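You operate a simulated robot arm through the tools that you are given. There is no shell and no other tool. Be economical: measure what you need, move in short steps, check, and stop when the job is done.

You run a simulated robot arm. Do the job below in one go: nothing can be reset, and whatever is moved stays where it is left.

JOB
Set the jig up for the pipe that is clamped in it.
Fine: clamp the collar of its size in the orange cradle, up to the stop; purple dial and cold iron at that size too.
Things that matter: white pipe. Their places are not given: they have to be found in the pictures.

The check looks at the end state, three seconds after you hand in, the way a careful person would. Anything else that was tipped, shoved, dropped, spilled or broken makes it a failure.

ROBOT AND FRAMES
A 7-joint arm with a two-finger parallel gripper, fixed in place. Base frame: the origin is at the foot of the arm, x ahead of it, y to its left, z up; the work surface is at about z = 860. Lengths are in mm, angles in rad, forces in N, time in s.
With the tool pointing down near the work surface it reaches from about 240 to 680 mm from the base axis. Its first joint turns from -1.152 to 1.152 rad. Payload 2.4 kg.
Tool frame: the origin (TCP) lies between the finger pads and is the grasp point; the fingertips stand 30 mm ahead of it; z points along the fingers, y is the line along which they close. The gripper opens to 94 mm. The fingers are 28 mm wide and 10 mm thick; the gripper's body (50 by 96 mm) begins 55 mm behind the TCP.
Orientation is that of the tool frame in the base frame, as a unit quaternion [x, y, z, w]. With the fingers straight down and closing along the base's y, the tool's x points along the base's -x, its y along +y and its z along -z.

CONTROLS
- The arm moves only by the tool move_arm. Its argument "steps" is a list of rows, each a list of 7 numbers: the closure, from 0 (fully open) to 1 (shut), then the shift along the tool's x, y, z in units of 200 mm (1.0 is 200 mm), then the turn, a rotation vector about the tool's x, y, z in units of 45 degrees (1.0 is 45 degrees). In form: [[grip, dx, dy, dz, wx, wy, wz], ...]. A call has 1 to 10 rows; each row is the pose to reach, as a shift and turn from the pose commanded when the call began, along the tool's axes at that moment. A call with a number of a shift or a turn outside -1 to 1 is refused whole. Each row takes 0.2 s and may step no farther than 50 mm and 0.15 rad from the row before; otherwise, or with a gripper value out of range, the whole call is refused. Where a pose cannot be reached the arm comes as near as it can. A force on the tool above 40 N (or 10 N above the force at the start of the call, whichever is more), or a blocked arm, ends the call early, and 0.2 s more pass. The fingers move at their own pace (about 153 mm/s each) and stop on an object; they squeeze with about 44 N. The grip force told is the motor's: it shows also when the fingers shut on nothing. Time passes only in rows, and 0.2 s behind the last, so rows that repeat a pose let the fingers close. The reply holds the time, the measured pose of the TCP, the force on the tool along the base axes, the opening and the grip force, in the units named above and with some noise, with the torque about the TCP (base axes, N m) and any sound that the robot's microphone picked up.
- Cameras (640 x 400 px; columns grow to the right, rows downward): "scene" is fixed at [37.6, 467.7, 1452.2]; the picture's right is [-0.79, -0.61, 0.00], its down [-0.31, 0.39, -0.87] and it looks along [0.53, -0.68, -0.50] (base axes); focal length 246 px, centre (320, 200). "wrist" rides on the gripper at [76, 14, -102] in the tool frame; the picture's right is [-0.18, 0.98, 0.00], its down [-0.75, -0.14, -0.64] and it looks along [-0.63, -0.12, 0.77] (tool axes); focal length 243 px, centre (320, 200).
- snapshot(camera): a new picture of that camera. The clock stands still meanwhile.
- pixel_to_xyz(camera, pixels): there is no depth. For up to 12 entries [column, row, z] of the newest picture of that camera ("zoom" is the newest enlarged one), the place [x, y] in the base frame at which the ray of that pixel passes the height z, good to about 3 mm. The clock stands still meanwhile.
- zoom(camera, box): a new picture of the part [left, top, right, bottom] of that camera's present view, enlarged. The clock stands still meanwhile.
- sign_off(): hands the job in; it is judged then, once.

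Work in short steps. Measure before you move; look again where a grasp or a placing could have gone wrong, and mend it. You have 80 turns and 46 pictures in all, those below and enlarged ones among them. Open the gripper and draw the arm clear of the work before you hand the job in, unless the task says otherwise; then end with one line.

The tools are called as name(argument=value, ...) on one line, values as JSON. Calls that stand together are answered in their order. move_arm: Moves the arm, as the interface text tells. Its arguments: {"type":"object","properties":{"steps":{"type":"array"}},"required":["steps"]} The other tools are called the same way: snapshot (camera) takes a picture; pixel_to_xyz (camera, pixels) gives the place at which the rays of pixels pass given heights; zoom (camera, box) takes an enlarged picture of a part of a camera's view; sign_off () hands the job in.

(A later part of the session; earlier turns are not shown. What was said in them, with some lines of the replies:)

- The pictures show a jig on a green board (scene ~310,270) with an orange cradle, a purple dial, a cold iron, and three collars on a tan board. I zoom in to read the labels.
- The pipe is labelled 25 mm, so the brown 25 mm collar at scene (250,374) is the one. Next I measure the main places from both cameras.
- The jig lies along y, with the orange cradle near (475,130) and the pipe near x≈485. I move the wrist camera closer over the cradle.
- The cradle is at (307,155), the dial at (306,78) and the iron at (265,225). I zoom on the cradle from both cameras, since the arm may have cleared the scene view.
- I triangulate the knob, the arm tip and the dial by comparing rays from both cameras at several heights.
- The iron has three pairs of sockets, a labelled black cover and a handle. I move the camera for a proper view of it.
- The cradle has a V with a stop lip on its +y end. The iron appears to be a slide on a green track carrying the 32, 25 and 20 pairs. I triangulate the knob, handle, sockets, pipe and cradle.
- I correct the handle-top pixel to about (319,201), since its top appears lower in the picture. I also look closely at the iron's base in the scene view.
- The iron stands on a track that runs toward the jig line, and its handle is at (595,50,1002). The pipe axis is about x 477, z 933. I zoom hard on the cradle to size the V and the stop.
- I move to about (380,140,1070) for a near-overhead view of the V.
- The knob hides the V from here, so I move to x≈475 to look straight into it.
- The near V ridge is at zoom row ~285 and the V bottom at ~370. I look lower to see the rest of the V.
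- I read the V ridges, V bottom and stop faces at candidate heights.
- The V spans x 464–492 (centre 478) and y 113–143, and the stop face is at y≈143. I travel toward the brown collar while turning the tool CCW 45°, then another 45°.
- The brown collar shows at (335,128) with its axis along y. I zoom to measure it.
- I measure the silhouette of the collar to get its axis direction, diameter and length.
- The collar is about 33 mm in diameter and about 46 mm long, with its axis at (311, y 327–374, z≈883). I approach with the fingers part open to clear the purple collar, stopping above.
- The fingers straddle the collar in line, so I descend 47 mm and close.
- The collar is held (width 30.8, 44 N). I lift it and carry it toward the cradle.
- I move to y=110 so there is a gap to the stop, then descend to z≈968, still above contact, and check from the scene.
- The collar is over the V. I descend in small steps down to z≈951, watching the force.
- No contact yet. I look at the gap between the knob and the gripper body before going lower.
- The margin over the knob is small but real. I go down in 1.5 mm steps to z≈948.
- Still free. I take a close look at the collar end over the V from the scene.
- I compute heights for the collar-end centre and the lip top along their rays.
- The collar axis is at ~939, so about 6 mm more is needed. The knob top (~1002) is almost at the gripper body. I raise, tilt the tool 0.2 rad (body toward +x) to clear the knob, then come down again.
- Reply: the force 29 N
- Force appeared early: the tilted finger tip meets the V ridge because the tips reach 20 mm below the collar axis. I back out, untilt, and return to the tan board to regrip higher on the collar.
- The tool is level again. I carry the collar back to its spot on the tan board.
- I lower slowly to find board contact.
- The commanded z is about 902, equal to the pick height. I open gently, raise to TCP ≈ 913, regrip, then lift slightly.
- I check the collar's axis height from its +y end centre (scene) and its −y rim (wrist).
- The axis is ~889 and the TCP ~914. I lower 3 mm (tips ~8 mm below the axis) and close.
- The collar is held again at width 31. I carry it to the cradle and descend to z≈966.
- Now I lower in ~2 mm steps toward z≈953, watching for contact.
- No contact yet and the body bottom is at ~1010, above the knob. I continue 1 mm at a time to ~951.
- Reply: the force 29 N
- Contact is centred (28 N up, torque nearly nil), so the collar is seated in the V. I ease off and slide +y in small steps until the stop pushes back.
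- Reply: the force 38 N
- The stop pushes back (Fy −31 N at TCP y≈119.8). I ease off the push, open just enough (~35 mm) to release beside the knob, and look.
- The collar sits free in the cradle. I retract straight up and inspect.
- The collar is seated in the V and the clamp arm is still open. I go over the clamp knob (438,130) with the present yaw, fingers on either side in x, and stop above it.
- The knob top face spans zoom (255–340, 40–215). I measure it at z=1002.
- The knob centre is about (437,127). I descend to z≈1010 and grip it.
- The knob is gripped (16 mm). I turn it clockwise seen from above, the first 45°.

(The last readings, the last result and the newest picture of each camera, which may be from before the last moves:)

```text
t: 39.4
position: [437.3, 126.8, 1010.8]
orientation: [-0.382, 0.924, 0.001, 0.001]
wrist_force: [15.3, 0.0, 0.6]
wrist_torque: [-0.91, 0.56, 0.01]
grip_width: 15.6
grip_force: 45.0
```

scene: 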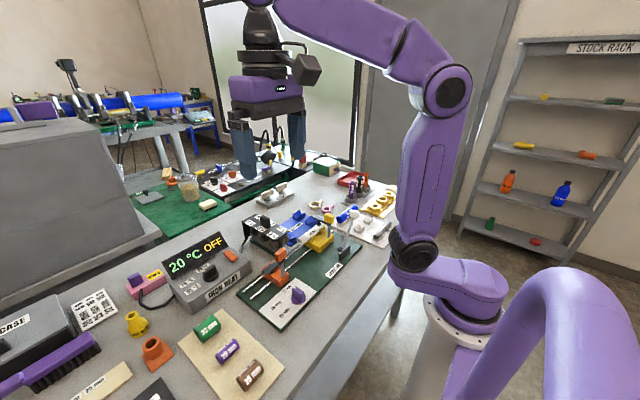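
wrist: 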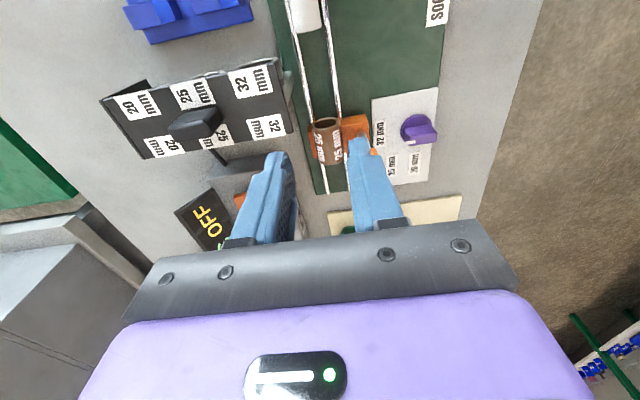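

It turns smoothly, so I go on for the remaining 45°.

move_arm(steps=[[1, 0, 0, 0, 0, 0, 0.1667], [1, 0, 0, 0, 0, 0, 0.3333], [1, 0, 0, 0, 0, 0, 0.5], [1, 0, 0, 0, 0, 0, 0.6667], [1, 0, 0, 0, 0, 0, 0.8333], [1, 0, 0, 0, 0, 0, 1.0], [1, 0, 0, 0, 0, 0, 1.0]])

zoom(camera="scene", box=[250, 215, 346, 290])

```text
t: 41.0
position: [437.0, 127.9, 1010.3]
orientation: [0.0, 1.0, 0.001, 0.0]
wrist_force: [14.5, 2.7, -3.7]
wrist_torque: [-0.01, -0.51, 0.08]
grip_width: 15.9
grip_force: 44.6
```

```text
5.33 times, centred on (298, 252) of scene
```

zoom: 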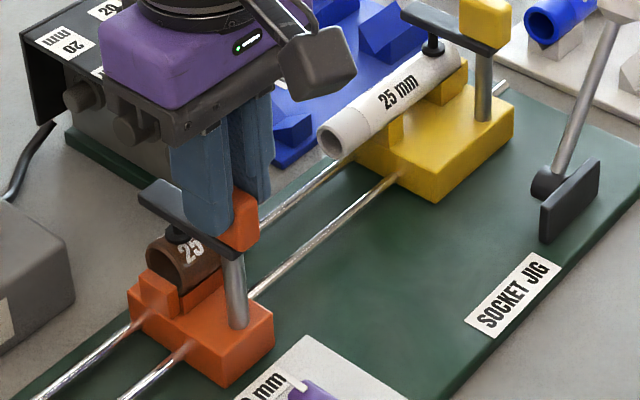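

The arm now points over the collar with its foot on it. I release the knob, rise and move over the purple dial for a look.

move_arm(steps=[[0.7, 0, 0, 0, 0, 0, 0], [0.6, 0, 0, 0, 0, 0, 0], [0.6, 0, 0, -0.15, 0, 0, 0], [0.6, 0, 0, -0.3, 0, 0, 0], [0.6, 0.2, 0.05, -0.3, 0, 0, 0], [0.6, 0.38, 0.1, -0.2, 0, 0, 0], [0.55, 0.38, 0.1, 0, 0, 0, 0], [0.55, 0.38, 0.1, 0.1, 0, 0, 0], [0.55, 0.38, 0.1, 0.1, 0, 0, 0]])

zoom(camera="wrist", box=[220, 60, 412, 180])

```text
t: 43.0
position: [360.8, 148.2, 990.1]
orientation: [0.0, 1.0, 0.0, 0.001]
wrist_force: [-0.8, 0.5, 0.0]
wrist_torque: [0.0, -0.03, 0.02]
grip_width: 42.2
grip_force: 0.1
```

```text
3.33 times, centred on (316, 120) of wrist
```

zoom: 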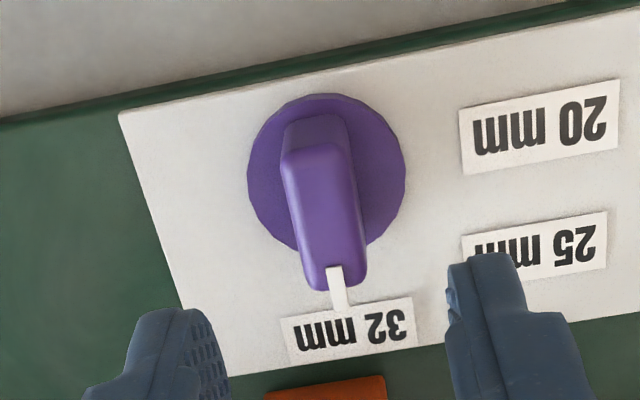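

I measure the dial disc centre, the grip bar and the label centres.

pixel_to_xyz(camera="zoom", pixels=[[327, 172, 875], [318, 160, 900], [332, 270, 900], [285, 165, 900], [358, 165, 900], [337, 305, 880], [348, 330, 867], [536, 247, 867], [540, 127, 867], [247, 180, 875], [405, 165, 875]])

```text
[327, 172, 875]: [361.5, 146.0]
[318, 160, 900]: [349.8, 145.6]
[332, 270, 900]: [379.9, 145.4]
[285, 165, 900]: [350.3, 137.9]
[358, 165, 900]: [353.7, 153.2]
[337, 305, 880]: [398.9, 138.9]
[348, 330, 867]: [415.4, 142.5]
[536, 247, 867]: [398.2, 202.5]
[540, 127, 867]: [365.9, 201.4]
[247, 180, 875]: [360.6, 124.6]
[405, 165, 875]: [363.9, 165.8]
```

The dial centre is about (362,146), with its bar along x. I descend to z≈912 and grip it.

move_arm(steps=[[0.6, -0.011, -0.011, 0.15, 0, 0, 0], [0.6, -0.011, -0.011, 0.3, 0, 0, 0], [0.6, -0.011, -0.011, 0.39, 0, 0, 0], [0.6, -0.011, -0.011, 0.39, 0, 0, 0], [1, -0.011, -0.011, 0.39, 0, 0, 0], [1, -0.011, -0.011, 0.39, 0, 0, 0], [1, -0.011, -0.011, 0.39, 0, 0, 0]])

```text
t: 44.6
position: [362.5, 145.1, 911.1]
orientation: [0.0, 1.0, -0.001, -0.001]
wrist_force: [1.0, -1.5, -14.3]
wrist_torque: [0.0, -0.77, 0.0]
grip_width: 20.4
grip_force: 45.1
```

The dial is gripped (20 mm). I turn it CCW 45° toward the 25 label.

move_arm(steps=[[1, 0, 0, 0, 0, 0, -0.1667], [1, 0, 0, 0, 0, 0, -0.3333], [1, 0, 0, 0, 0, 0, -0.5], [1, 0, 0, 0, 0, 0, -0.6667], [1, 0, 0, 0, 0, 0, -0.8333], [1, 0, 0, 0, 0, 0, -1.0], [1, 0, 0, 0, 0, 0, -1.0]])

```text
t: 46.2
position: [362.2, 145.1, 913.0]
orientation: [-0.384, 0.923, 0.001, 0.001]
wrist_force: [-0.9, 0.6, -17.6]
wrist_torque: [0.05, -0.07, 0.03]
grip_width: 20.4
grip_force: 45.1
```

I release, rise and check the pointer.

move_arm(steps=[[0.7, 0, 0, 0, 0, 0, 0], [0.55, 0, 0, 0, 0, 0, 0], [0.55, 0, 0, -0.2, 0, 0, 0], [0.55, 0, 0, -0.4, 0, 0, 0], [0.55, 0, 0, -0.6, 0, 0, 0], [0.55, 0, 0, -0.75, 0, 0, 0], [0.55, 0, 0, -0.75, 0, 0, 0]])

snapshot(camera="wrist")

zoom(camera="wrist", box=[230, 80, 422, 200])

```text
t: 47.8
position: [362.8, 145.3, 1063.5]
orientation: [-0.382, 0.924, 0.001, 0.0]
wrist_force: [0.3, 0.2, -0.4]
wrist_torque: [-0.01, -0.02, -0.01]
grip_width: 42.1
grip_force: 0.1
```

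```text
9 pictures are left
```

wrist: 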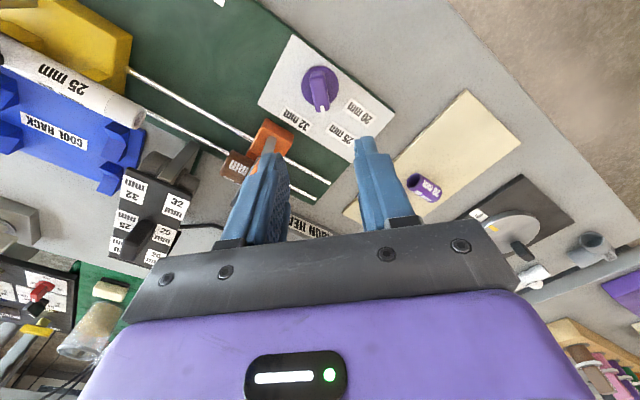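

```text
3.33 times, centred on (326, 140) of wrist
```

zoom: 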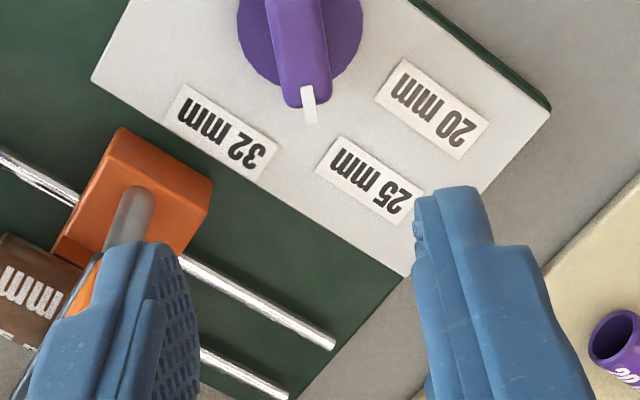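

The pointer turned about 45° toward the left part of the 25 label. I measure the exact angles of pointer and labels.

pixel_to_xyz(camera="zoom", pixels=[[306, 90, 885], [310, 118, 885], [306, 90, 878], [310, 118, 878], [336, 138, 866], [422, 190, 866], [400, 222, 866], [316, 172, 866], [404, 60, 866], [460, 158, 866], [188, 86, 866], [256, 180, 866]])

pixel_to_xyz(camera="wrist", pixels=[[318, 78, 900], [322, 104, 900], [301, 86, 875], [339, 86, 875], [320, 66, 875], [322, 113, 885]])

```text
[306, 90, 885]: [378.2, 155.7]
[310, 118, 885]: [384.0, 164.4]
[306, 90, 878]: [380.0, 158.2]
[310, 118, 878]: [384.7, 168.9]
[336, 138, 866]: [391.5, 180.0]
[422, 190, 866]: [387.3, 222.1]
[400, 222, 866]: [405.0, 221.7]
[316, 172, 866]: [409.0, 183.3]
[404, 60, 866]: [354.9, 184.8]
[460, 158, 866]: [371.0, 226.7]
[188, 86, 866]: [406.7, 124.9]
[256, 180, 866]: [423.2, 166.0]
```

```text
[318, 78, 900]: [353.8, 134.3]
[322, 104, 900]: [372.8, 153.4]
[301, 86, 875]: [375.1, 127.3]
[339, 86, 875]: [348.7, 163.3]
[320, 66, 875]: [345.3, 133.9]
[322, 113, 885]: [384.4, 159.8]
```

The pointer is at 45° and the 25 label's centre lies at ~57°, its near edge at ~44°. I nudge it ~6° more so that it clearly points into the 25 label.

move_arm(steps=[[0.6, 0, 0, 0.2, 0, 0, 0], [0.6, 0, 0, 0.4, 0, 0, 0], [0.6, 0, 0, 0.6, 0, 0, 0], [0.6, 0, 0, 0.75, 0, 0, 0], [0.6, 0, 0, 0.75, 0, 0, 0], [1, 0, 0, 0.75, 0, 0, 0], [1, 0, 0, 0.75, 0, 0, 0], [1, 0, 0, 0.75, 0, 0, -0.07], [1, 0, 0, 0.75, 0, 0, -0.135], [1, 0, 0, 0.75, 0, 0, -0.135]])

move_arm(steps=[[0.7, 0, 0, 0, 0, 0, 0], [0.55, 0, 0, 0, 0, 0, 0], [0.55, 0, 0, -0.2, 0, 0, 0], [0.55, 0, 0, -0.4, 0, 0, 0], [0.55, 0, 0, -0.6, 0, 0, 0], [0.55, 0, 0, -0.8, 0, 0, 0], [0.55, 0, 0, -0.8, 0, 0, 0]])

```text
t: 50.0
position: [363.5, 145.9, 913.0]
orientation: [-0.432, 0.902, 0.0, 0.0]
wrist_force: [-4.3, 8.5, 3.1]
wrist_torque: [-0.06, 0.1, -0.03]
grip_width: 20.1
grip_force: 45.0
```

```text
t: 51.6
position: [362.7, 145.3, 1072.7]
orientation: [-0.431, 0.902, 0.0, 0.0]
wrist_force: [-0.3, -0.1, -0.2]
wrist_torque: [0.02, 0.04, 0.01]
grip_width: 42.2
grip_force: 0.2
```

The dial is now at ~51°. Next I turn the tool back to yaw 0 while travelling to above the iron's handle at about (595,50).

move_arm(steps=[[0.5, -0.026, -0.086, 0, 0, 0, 0.1667], [0.5, -0.053, -0.172, 0, 0, 0, 0.3333], [0.5, -0.079, -0.257, 0, 0, 0, 0.5], [0.5, -0.106, -0.343, 0, 0, 0, 0.6667], [0.5, -0.132, -0.429, 0, 0, 0, 0.8333], [0.5, -0.1585, -0.5145, 0, 0, 0, 1.0]])

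move_arm(steps=[[0.5, -0.157, -0.086, 0, 0, 0, 0.04], [0.5, -0.314, -0.172, 0, 0, 0, 0.08], [0.5, -0.471, -0.259, 0, 0, 0, 0.12], [0.5, -0.6285, -0.345, 0, 0, 0, 0.137], [0.5, -0.6285, -0.345, 0, 0, 0, 0.137]])

snapshot(camera="wrist")

```text
t: 53.0
position: [462.1, 104.3, 1071.8]
orientation: [-0.052, 0.999, 0.0, 0.0]
wrist_force: [0.3, 0.6, 0.9]
wrist_torque: [0.0, -0.05, 0.0]
grip_width: 46.8
grip_force: 0.1
```

```text
t: 54.2
position: [595.2, 48.9, 1072.9]
orientation: [0.001, 1.0, 0.0, 0.0]
wrist_force: [0.6, 0.2, 0.6]
wrist_torque: [-0.02, 0.04, 0.04]
grip_width: 47.0
grip_force: 0.0
```

```text
7 pictures are left
```

wrist: 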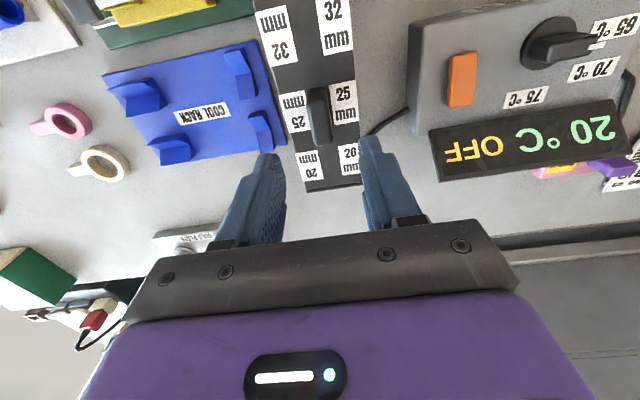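

The handle is at (320,90–145). I check its top at z≈1002 and the label positions on the cover.

pixel_to_xyz(camera="wrist", pixels=[[312, 115, 1002], [331, 115, 1002], [321, 143, 1002], [319, 100, 1002], [318, 90, 962], [343, 102, 960], [297, 110, 960], [350, 158, 960], [310, 165, 960], [338, 25, 960], [278, 35, 960]])

```text
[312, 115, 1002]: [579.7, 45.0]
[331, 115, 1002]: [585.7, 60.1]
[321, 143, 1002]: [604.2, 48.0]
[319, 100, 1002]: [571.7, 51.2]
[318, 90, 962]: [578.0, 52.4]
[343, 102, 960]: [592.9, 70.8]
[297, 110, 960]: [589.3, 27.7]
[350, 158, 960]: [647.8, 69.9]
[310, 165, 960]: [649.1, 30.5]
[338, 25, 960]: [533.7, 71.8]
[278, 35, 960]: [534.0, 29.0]
```

The handle centre is about (590,51) and the 25 pair is also at x≈591, so the slide needs ~112 mm. I descend and grip the handle.

move_arm(steps=[[0.55, 0.025, 0.012, 0.15, 0, 0, 0], [0.55, 0.025, 0.012, 0.3, 0, 0, 0], [0.55, 0.025, 0.012, 0.345, 0, 0, 0], [0.55, 0.025, 0.012, 0.345, 0, 0, 0], [1, 0.025, 0.012, 0.345, 0, 0, 0], [1, 0.025, 0.012, 0.345, 0, 0, 0], [1, 0.025, 0.012, 0.345, 0, 0, 0]])

```text
t: 55.8
position: [589.1, 49.0, 1004.1]
orientation: [0.002, 1.0, -0.001, 0.001]
wrist_force: [-2.0, -11.9, -1.7]
wrist_torque: [-0.08, -0.5, 0.44]
grip_width: 20.5
grip_force: 45.2
```

The handle is gripped (20.5 mm). I try sliding −x gently in small steps.

move_arm(steps=[[1, 0, -0.012, 0, 0, 0, 0], [1, 0.02, -0.012, 0, 0, 0, 0], [1, 0.05, -0.012, 0, 0, 0, 0], [1, 0.1, -0.012, 0, 0, 0, 0], [1, 0.15, -0.012, 0, 0, 0, 0], [1, 0.15, -0.012, 0, 0, 0, 0]])

zoom(camera="scene", box=[230, 190, 346, 280])

```text
t: 57.2
position: [560.0, 50.4, 1004.0]
orientation: [0.001, 1.0, 0.0, -0.001]
wrist_force: [0.9, -5.1, 5.6]
wrist_torque: [0.01, 0.55, 0.09]
grip_width: 20.2
grip_force: 45.5
```

```text
4.44 times, centred on (288, 235) of scene
```

zoom: 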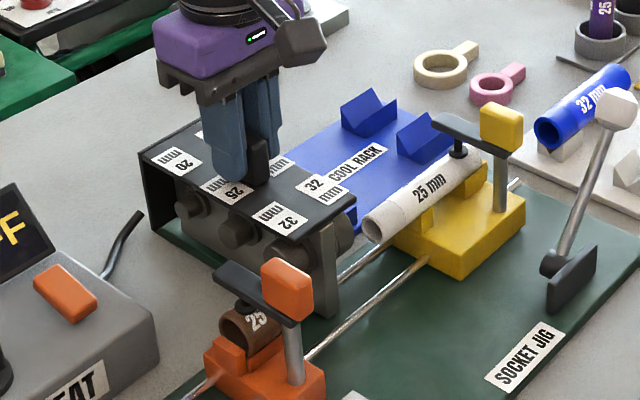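

The iron slides freely with low force. I continue 82 mm more to bring the 25 pair onto the pipe axis.

move_arm(steps=[[1, 0.06, 0, 0, 0, 0, 0], [1, 0.12, 0, 0, 0, 0, 0], [1, 0.18, 0, 0, 0, 0, 0], [1, 0.24, 0, 0, 0, 0, 0], [1, 0.3, 0, 0, 0, 0, 0], [1, 0.35, 0, 0, 0, 0, 0], [1, 0.39, 0, 0, 0, 0, 0], [1, 0.41, 0, 0, 0, 0, 0], [1, 0.41, 0, 0, 0, 0, 0]])

zoom(camera="scene", box=[240, 200, 336, 275])

```text
t: 59.2
position: [476.5, 51.1, 1003.1]
orientation: [0.001, 1.0, 0.0, -0.001]
wrist_force: [5.4, -3.6, 12.1]
wrist_torque: [-0.02, 1.3, 0.22]
grip_width: 20.3
grip_force: 45.3
```

```text
5.33 times, centred on (288, 238) of scene
```

zoom: 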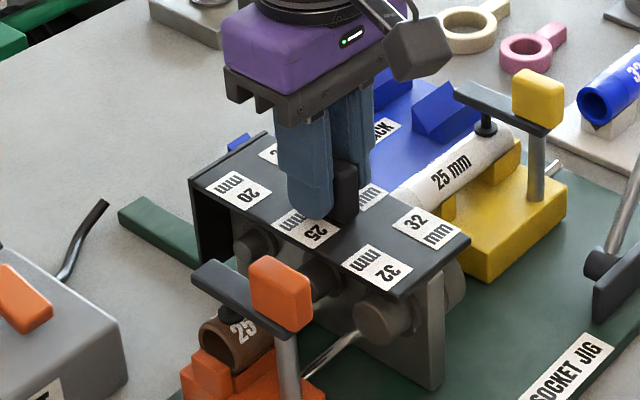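

The 25 pair appears in line. I verify with scene measurements of the 32/20 sockets, the 25 label, the pipe and the collar.

pixel_to_xyz(camera="zoom", pixels=[[385, 320, 930], [250, 245, 930], [307, 229, 960], [376, 267, 960], [238, 189, 960], [369, 197, 960], [426, 226, 960], [222, 336, 930], [205, 330, 930], [240, 330, 930]])

```text
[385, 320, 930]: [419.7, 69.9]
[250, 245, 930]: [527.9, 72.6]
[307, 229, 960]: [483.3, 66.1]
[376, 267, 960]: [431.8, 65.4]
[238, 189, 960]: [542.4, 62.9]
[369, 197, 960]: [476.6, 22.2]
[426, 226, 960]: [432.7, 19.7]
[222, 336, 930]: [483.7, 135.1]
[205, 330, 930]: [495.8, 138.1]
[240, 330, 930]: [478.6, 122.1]
```

Estimates put the 25 pair at x≈476–479 against an axis of ≈479. I release the handle, rise, and view it all from the wrist camera to check.

move_arm(steps=[[0.75, 0, 0, 0, 0, 0, 0], [0.55, 0, 0, 0, 0, 0, 0], [0.55, 0, 0, -0.2, 0, 0, 0], [0.4, 0, 0.1, -0.4, 0, 0, 0], [0.2, 0.05, 0.25, -0.5, 0, 0, 0], [0, 0.1, 0.25, -0.5, 0, 0, 0], [0, 0.1, 0.25, -0.5, 0, 0, 0]])

snapshot(camera="wrist")

zoom(camera="wrist", box=[200, 20, 392, 140])

```text
t: 60.8
position: [457.5, 101.0, 1104.3]
orientation: [0.001, 1.0, 0.0, -0.001]
wrist_force: [0.1, 0.4, -0.5]
wrist_torque: [0.02, -0.01, 0.02]
grip_width: 94.0
grip_force: 0.0
```

```text
4 pictures are left
```

wrist: 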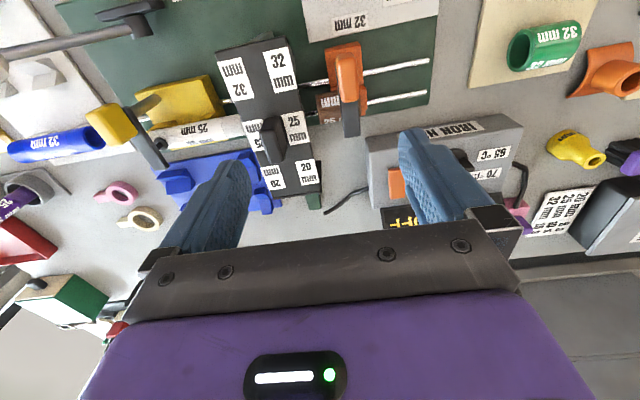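

```text
3.33 times, centred on (296, 80) of wrist
```

zoom: 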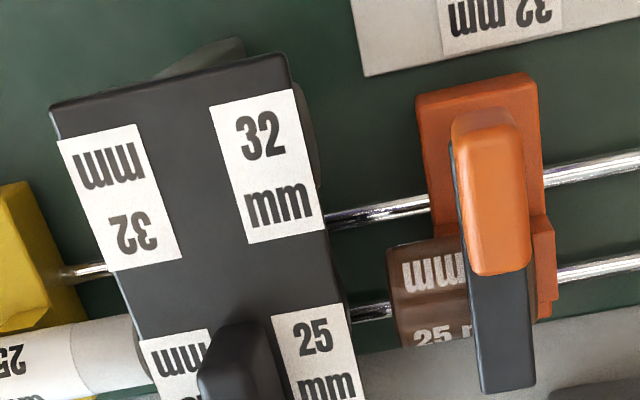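

I measure label centres, collar silhouette edges and pipe edges in this view.

pixel_to_xyz(camera="zoom", pixels=[[266, 166, 962], [120, 196, 962], [318, 362, 962], [390, 245, 930], [402, 350, 930], [60, 330, 930], [85, 393, 930], [275, 310, 962], [340, 303, 962]])

pixel_to_xyz(camera="wrist", pixels=[[295, 128, 962], [307, 173, 962], [273, 177, 962], [257, 135, 962], [278, 70, 962], [233, 79, 962]])

```text
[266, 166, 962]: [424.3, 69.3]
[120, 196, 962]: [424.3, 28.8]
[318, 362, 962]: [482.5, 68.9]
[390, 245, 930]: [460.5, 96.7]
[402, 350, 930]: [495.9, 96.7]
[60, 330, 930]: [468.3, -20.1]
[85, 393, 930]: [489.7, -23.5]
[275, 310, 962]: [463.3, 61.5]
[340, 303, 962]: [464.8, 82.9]
```

```text
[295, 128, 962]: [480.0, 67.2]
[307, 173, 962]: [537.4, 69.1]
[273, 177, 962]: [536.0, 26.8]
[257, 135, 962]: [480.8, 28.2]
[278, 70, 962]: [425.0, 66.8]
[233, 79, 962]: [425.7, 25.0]
```

The axis is at x≈478.5 and the 25 labels at ≈480, so it is aligned within error. I draw the arm up and away, then take a final look.

move_arm(steps=[[0, 0, 0, -0.2, 0, 0, 0], [0, 0.1, 0.1, -0.4, 0, 0, 0], [0, 0.25, 0.2, -0.55, 0, 0, 0], [0, 0.4, 0.3, -0.7, 0, 0, 0], [0, 0.55, 0.4, -0.85, 0, 0, 0], [0, 0.65, 0.5, -1.0, 0, 0, 0]])

zoom(camera="wrist", box=[200, 30, 392, 150])

zoom(camera="scene", box=[220, 190, 364, 310])

```text
t: 62.2
position: [327.9, 200.5, 1303.2]
orientation: [0.0, 1.0, 0.0, 0.0]
wrist_force: [0.5, -0.7, 0.5]
wrist_torque: [-0.04, 0.03, -0.02]
grip_width: 93.9
grip_force: 0.2
```

```text
3.33 times, centred on (296, 90) of wrist
```

zoom: 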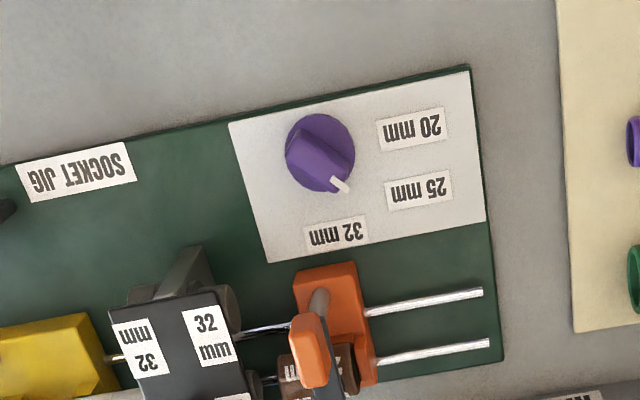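

```text
3.33 times, centred on (292, 250) of scene
```

zoom: 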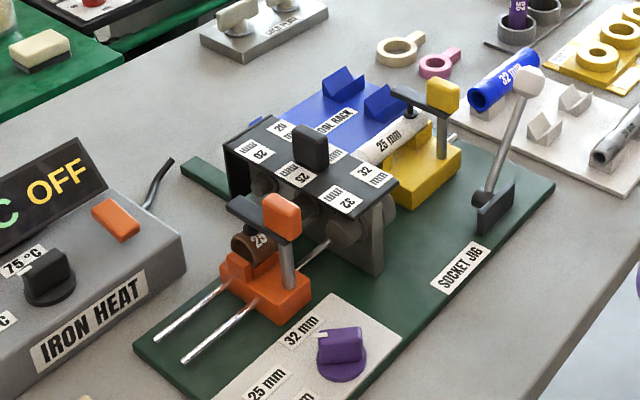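

The pointer looks a little toward 32 in perspective, so I measure it at its true height.

pixel_to_xyz(camera="zoom", pixels=[[317, 334, 880], [327, 334, 880], [317, 334, 888], [327, 334, 888], [323, 335, 898], [358, 329, 898], [342, 370, 875], [265, 384, 866], [302, 330, 866]])

pixel_to_xyz(camera="wrist", pixels=[[298, 97, 866]])

```text
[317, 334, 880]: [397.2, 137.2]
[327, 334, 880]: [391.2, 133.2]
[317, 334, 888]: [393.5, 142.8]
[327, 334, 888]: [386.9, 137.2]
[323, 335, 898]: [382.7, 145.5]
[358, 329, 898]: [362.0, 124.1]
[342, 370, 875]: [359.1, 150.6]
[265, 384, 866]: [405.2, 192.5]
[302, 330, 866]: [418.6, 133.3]
```

```text
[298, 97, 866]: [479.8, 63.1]
```

The scene reading suggests ~45°. I use my last picture for a tight wrist view of the dial to settle the angle.

zoom(camera="wrist", box=[270, 50, 350, 100])

```text
8.00 times, centred on (310, 75) of wrist
```

zoom: 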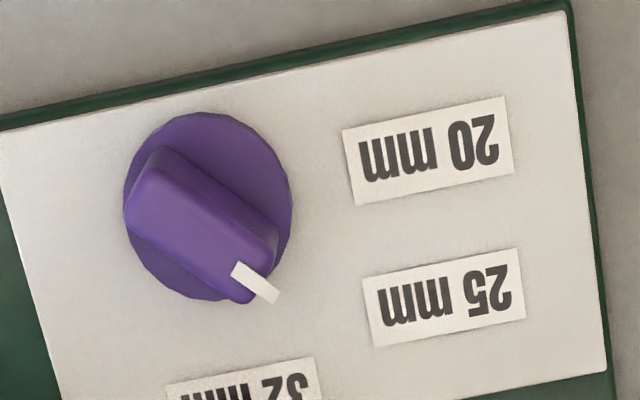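

pixel_to_xyz(camera="zoom", pixels=[[236, 270, 898], [274, 297, 898], [236, 270, 890], [274, 297, 890], [132, 202, 898], [226, 295, 898], [160, 150, 898], [274, 240, 898], [207, 205, 872], [445, 297, 866], [428, 150, 866], [373, 311, 866]])

```text
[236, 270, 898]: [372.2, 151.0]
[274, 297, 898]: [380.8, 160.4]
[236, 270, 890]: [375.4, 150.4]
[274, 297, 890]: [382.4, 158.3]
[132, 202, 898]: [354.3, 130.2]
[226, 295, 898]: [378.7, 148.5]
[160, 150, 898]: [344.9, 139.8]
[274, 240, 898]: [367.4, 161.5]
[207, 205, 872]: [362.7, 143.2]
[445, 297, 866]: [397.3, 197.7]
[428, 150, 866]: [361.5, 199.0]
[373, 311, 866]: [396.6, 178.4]
```

The pointer line (~45°) runs straight to the near edge of the "25 mm" label. It stayed there after the extra nudge, like a detent. The collar is clamped at the stop, the iron's 25 pair is on the axis and its heat is off, and the arm is clear, so I hand in.

sign_off()

```text
The job is handed in.
```

I set the jig for the 25 mm pipe and handed it in: the brown 25 mm collar is clamped in the orange cradle against its stop, the purple dial is at 25, and the cold iron's 25 mm pair is on the pipe axis. The dial pointer lines up with the near edge of the "25 mm" label rather than its middle. I nudged it a further 6°, but it still measured about 45° afterwards, so I took that as its set position.
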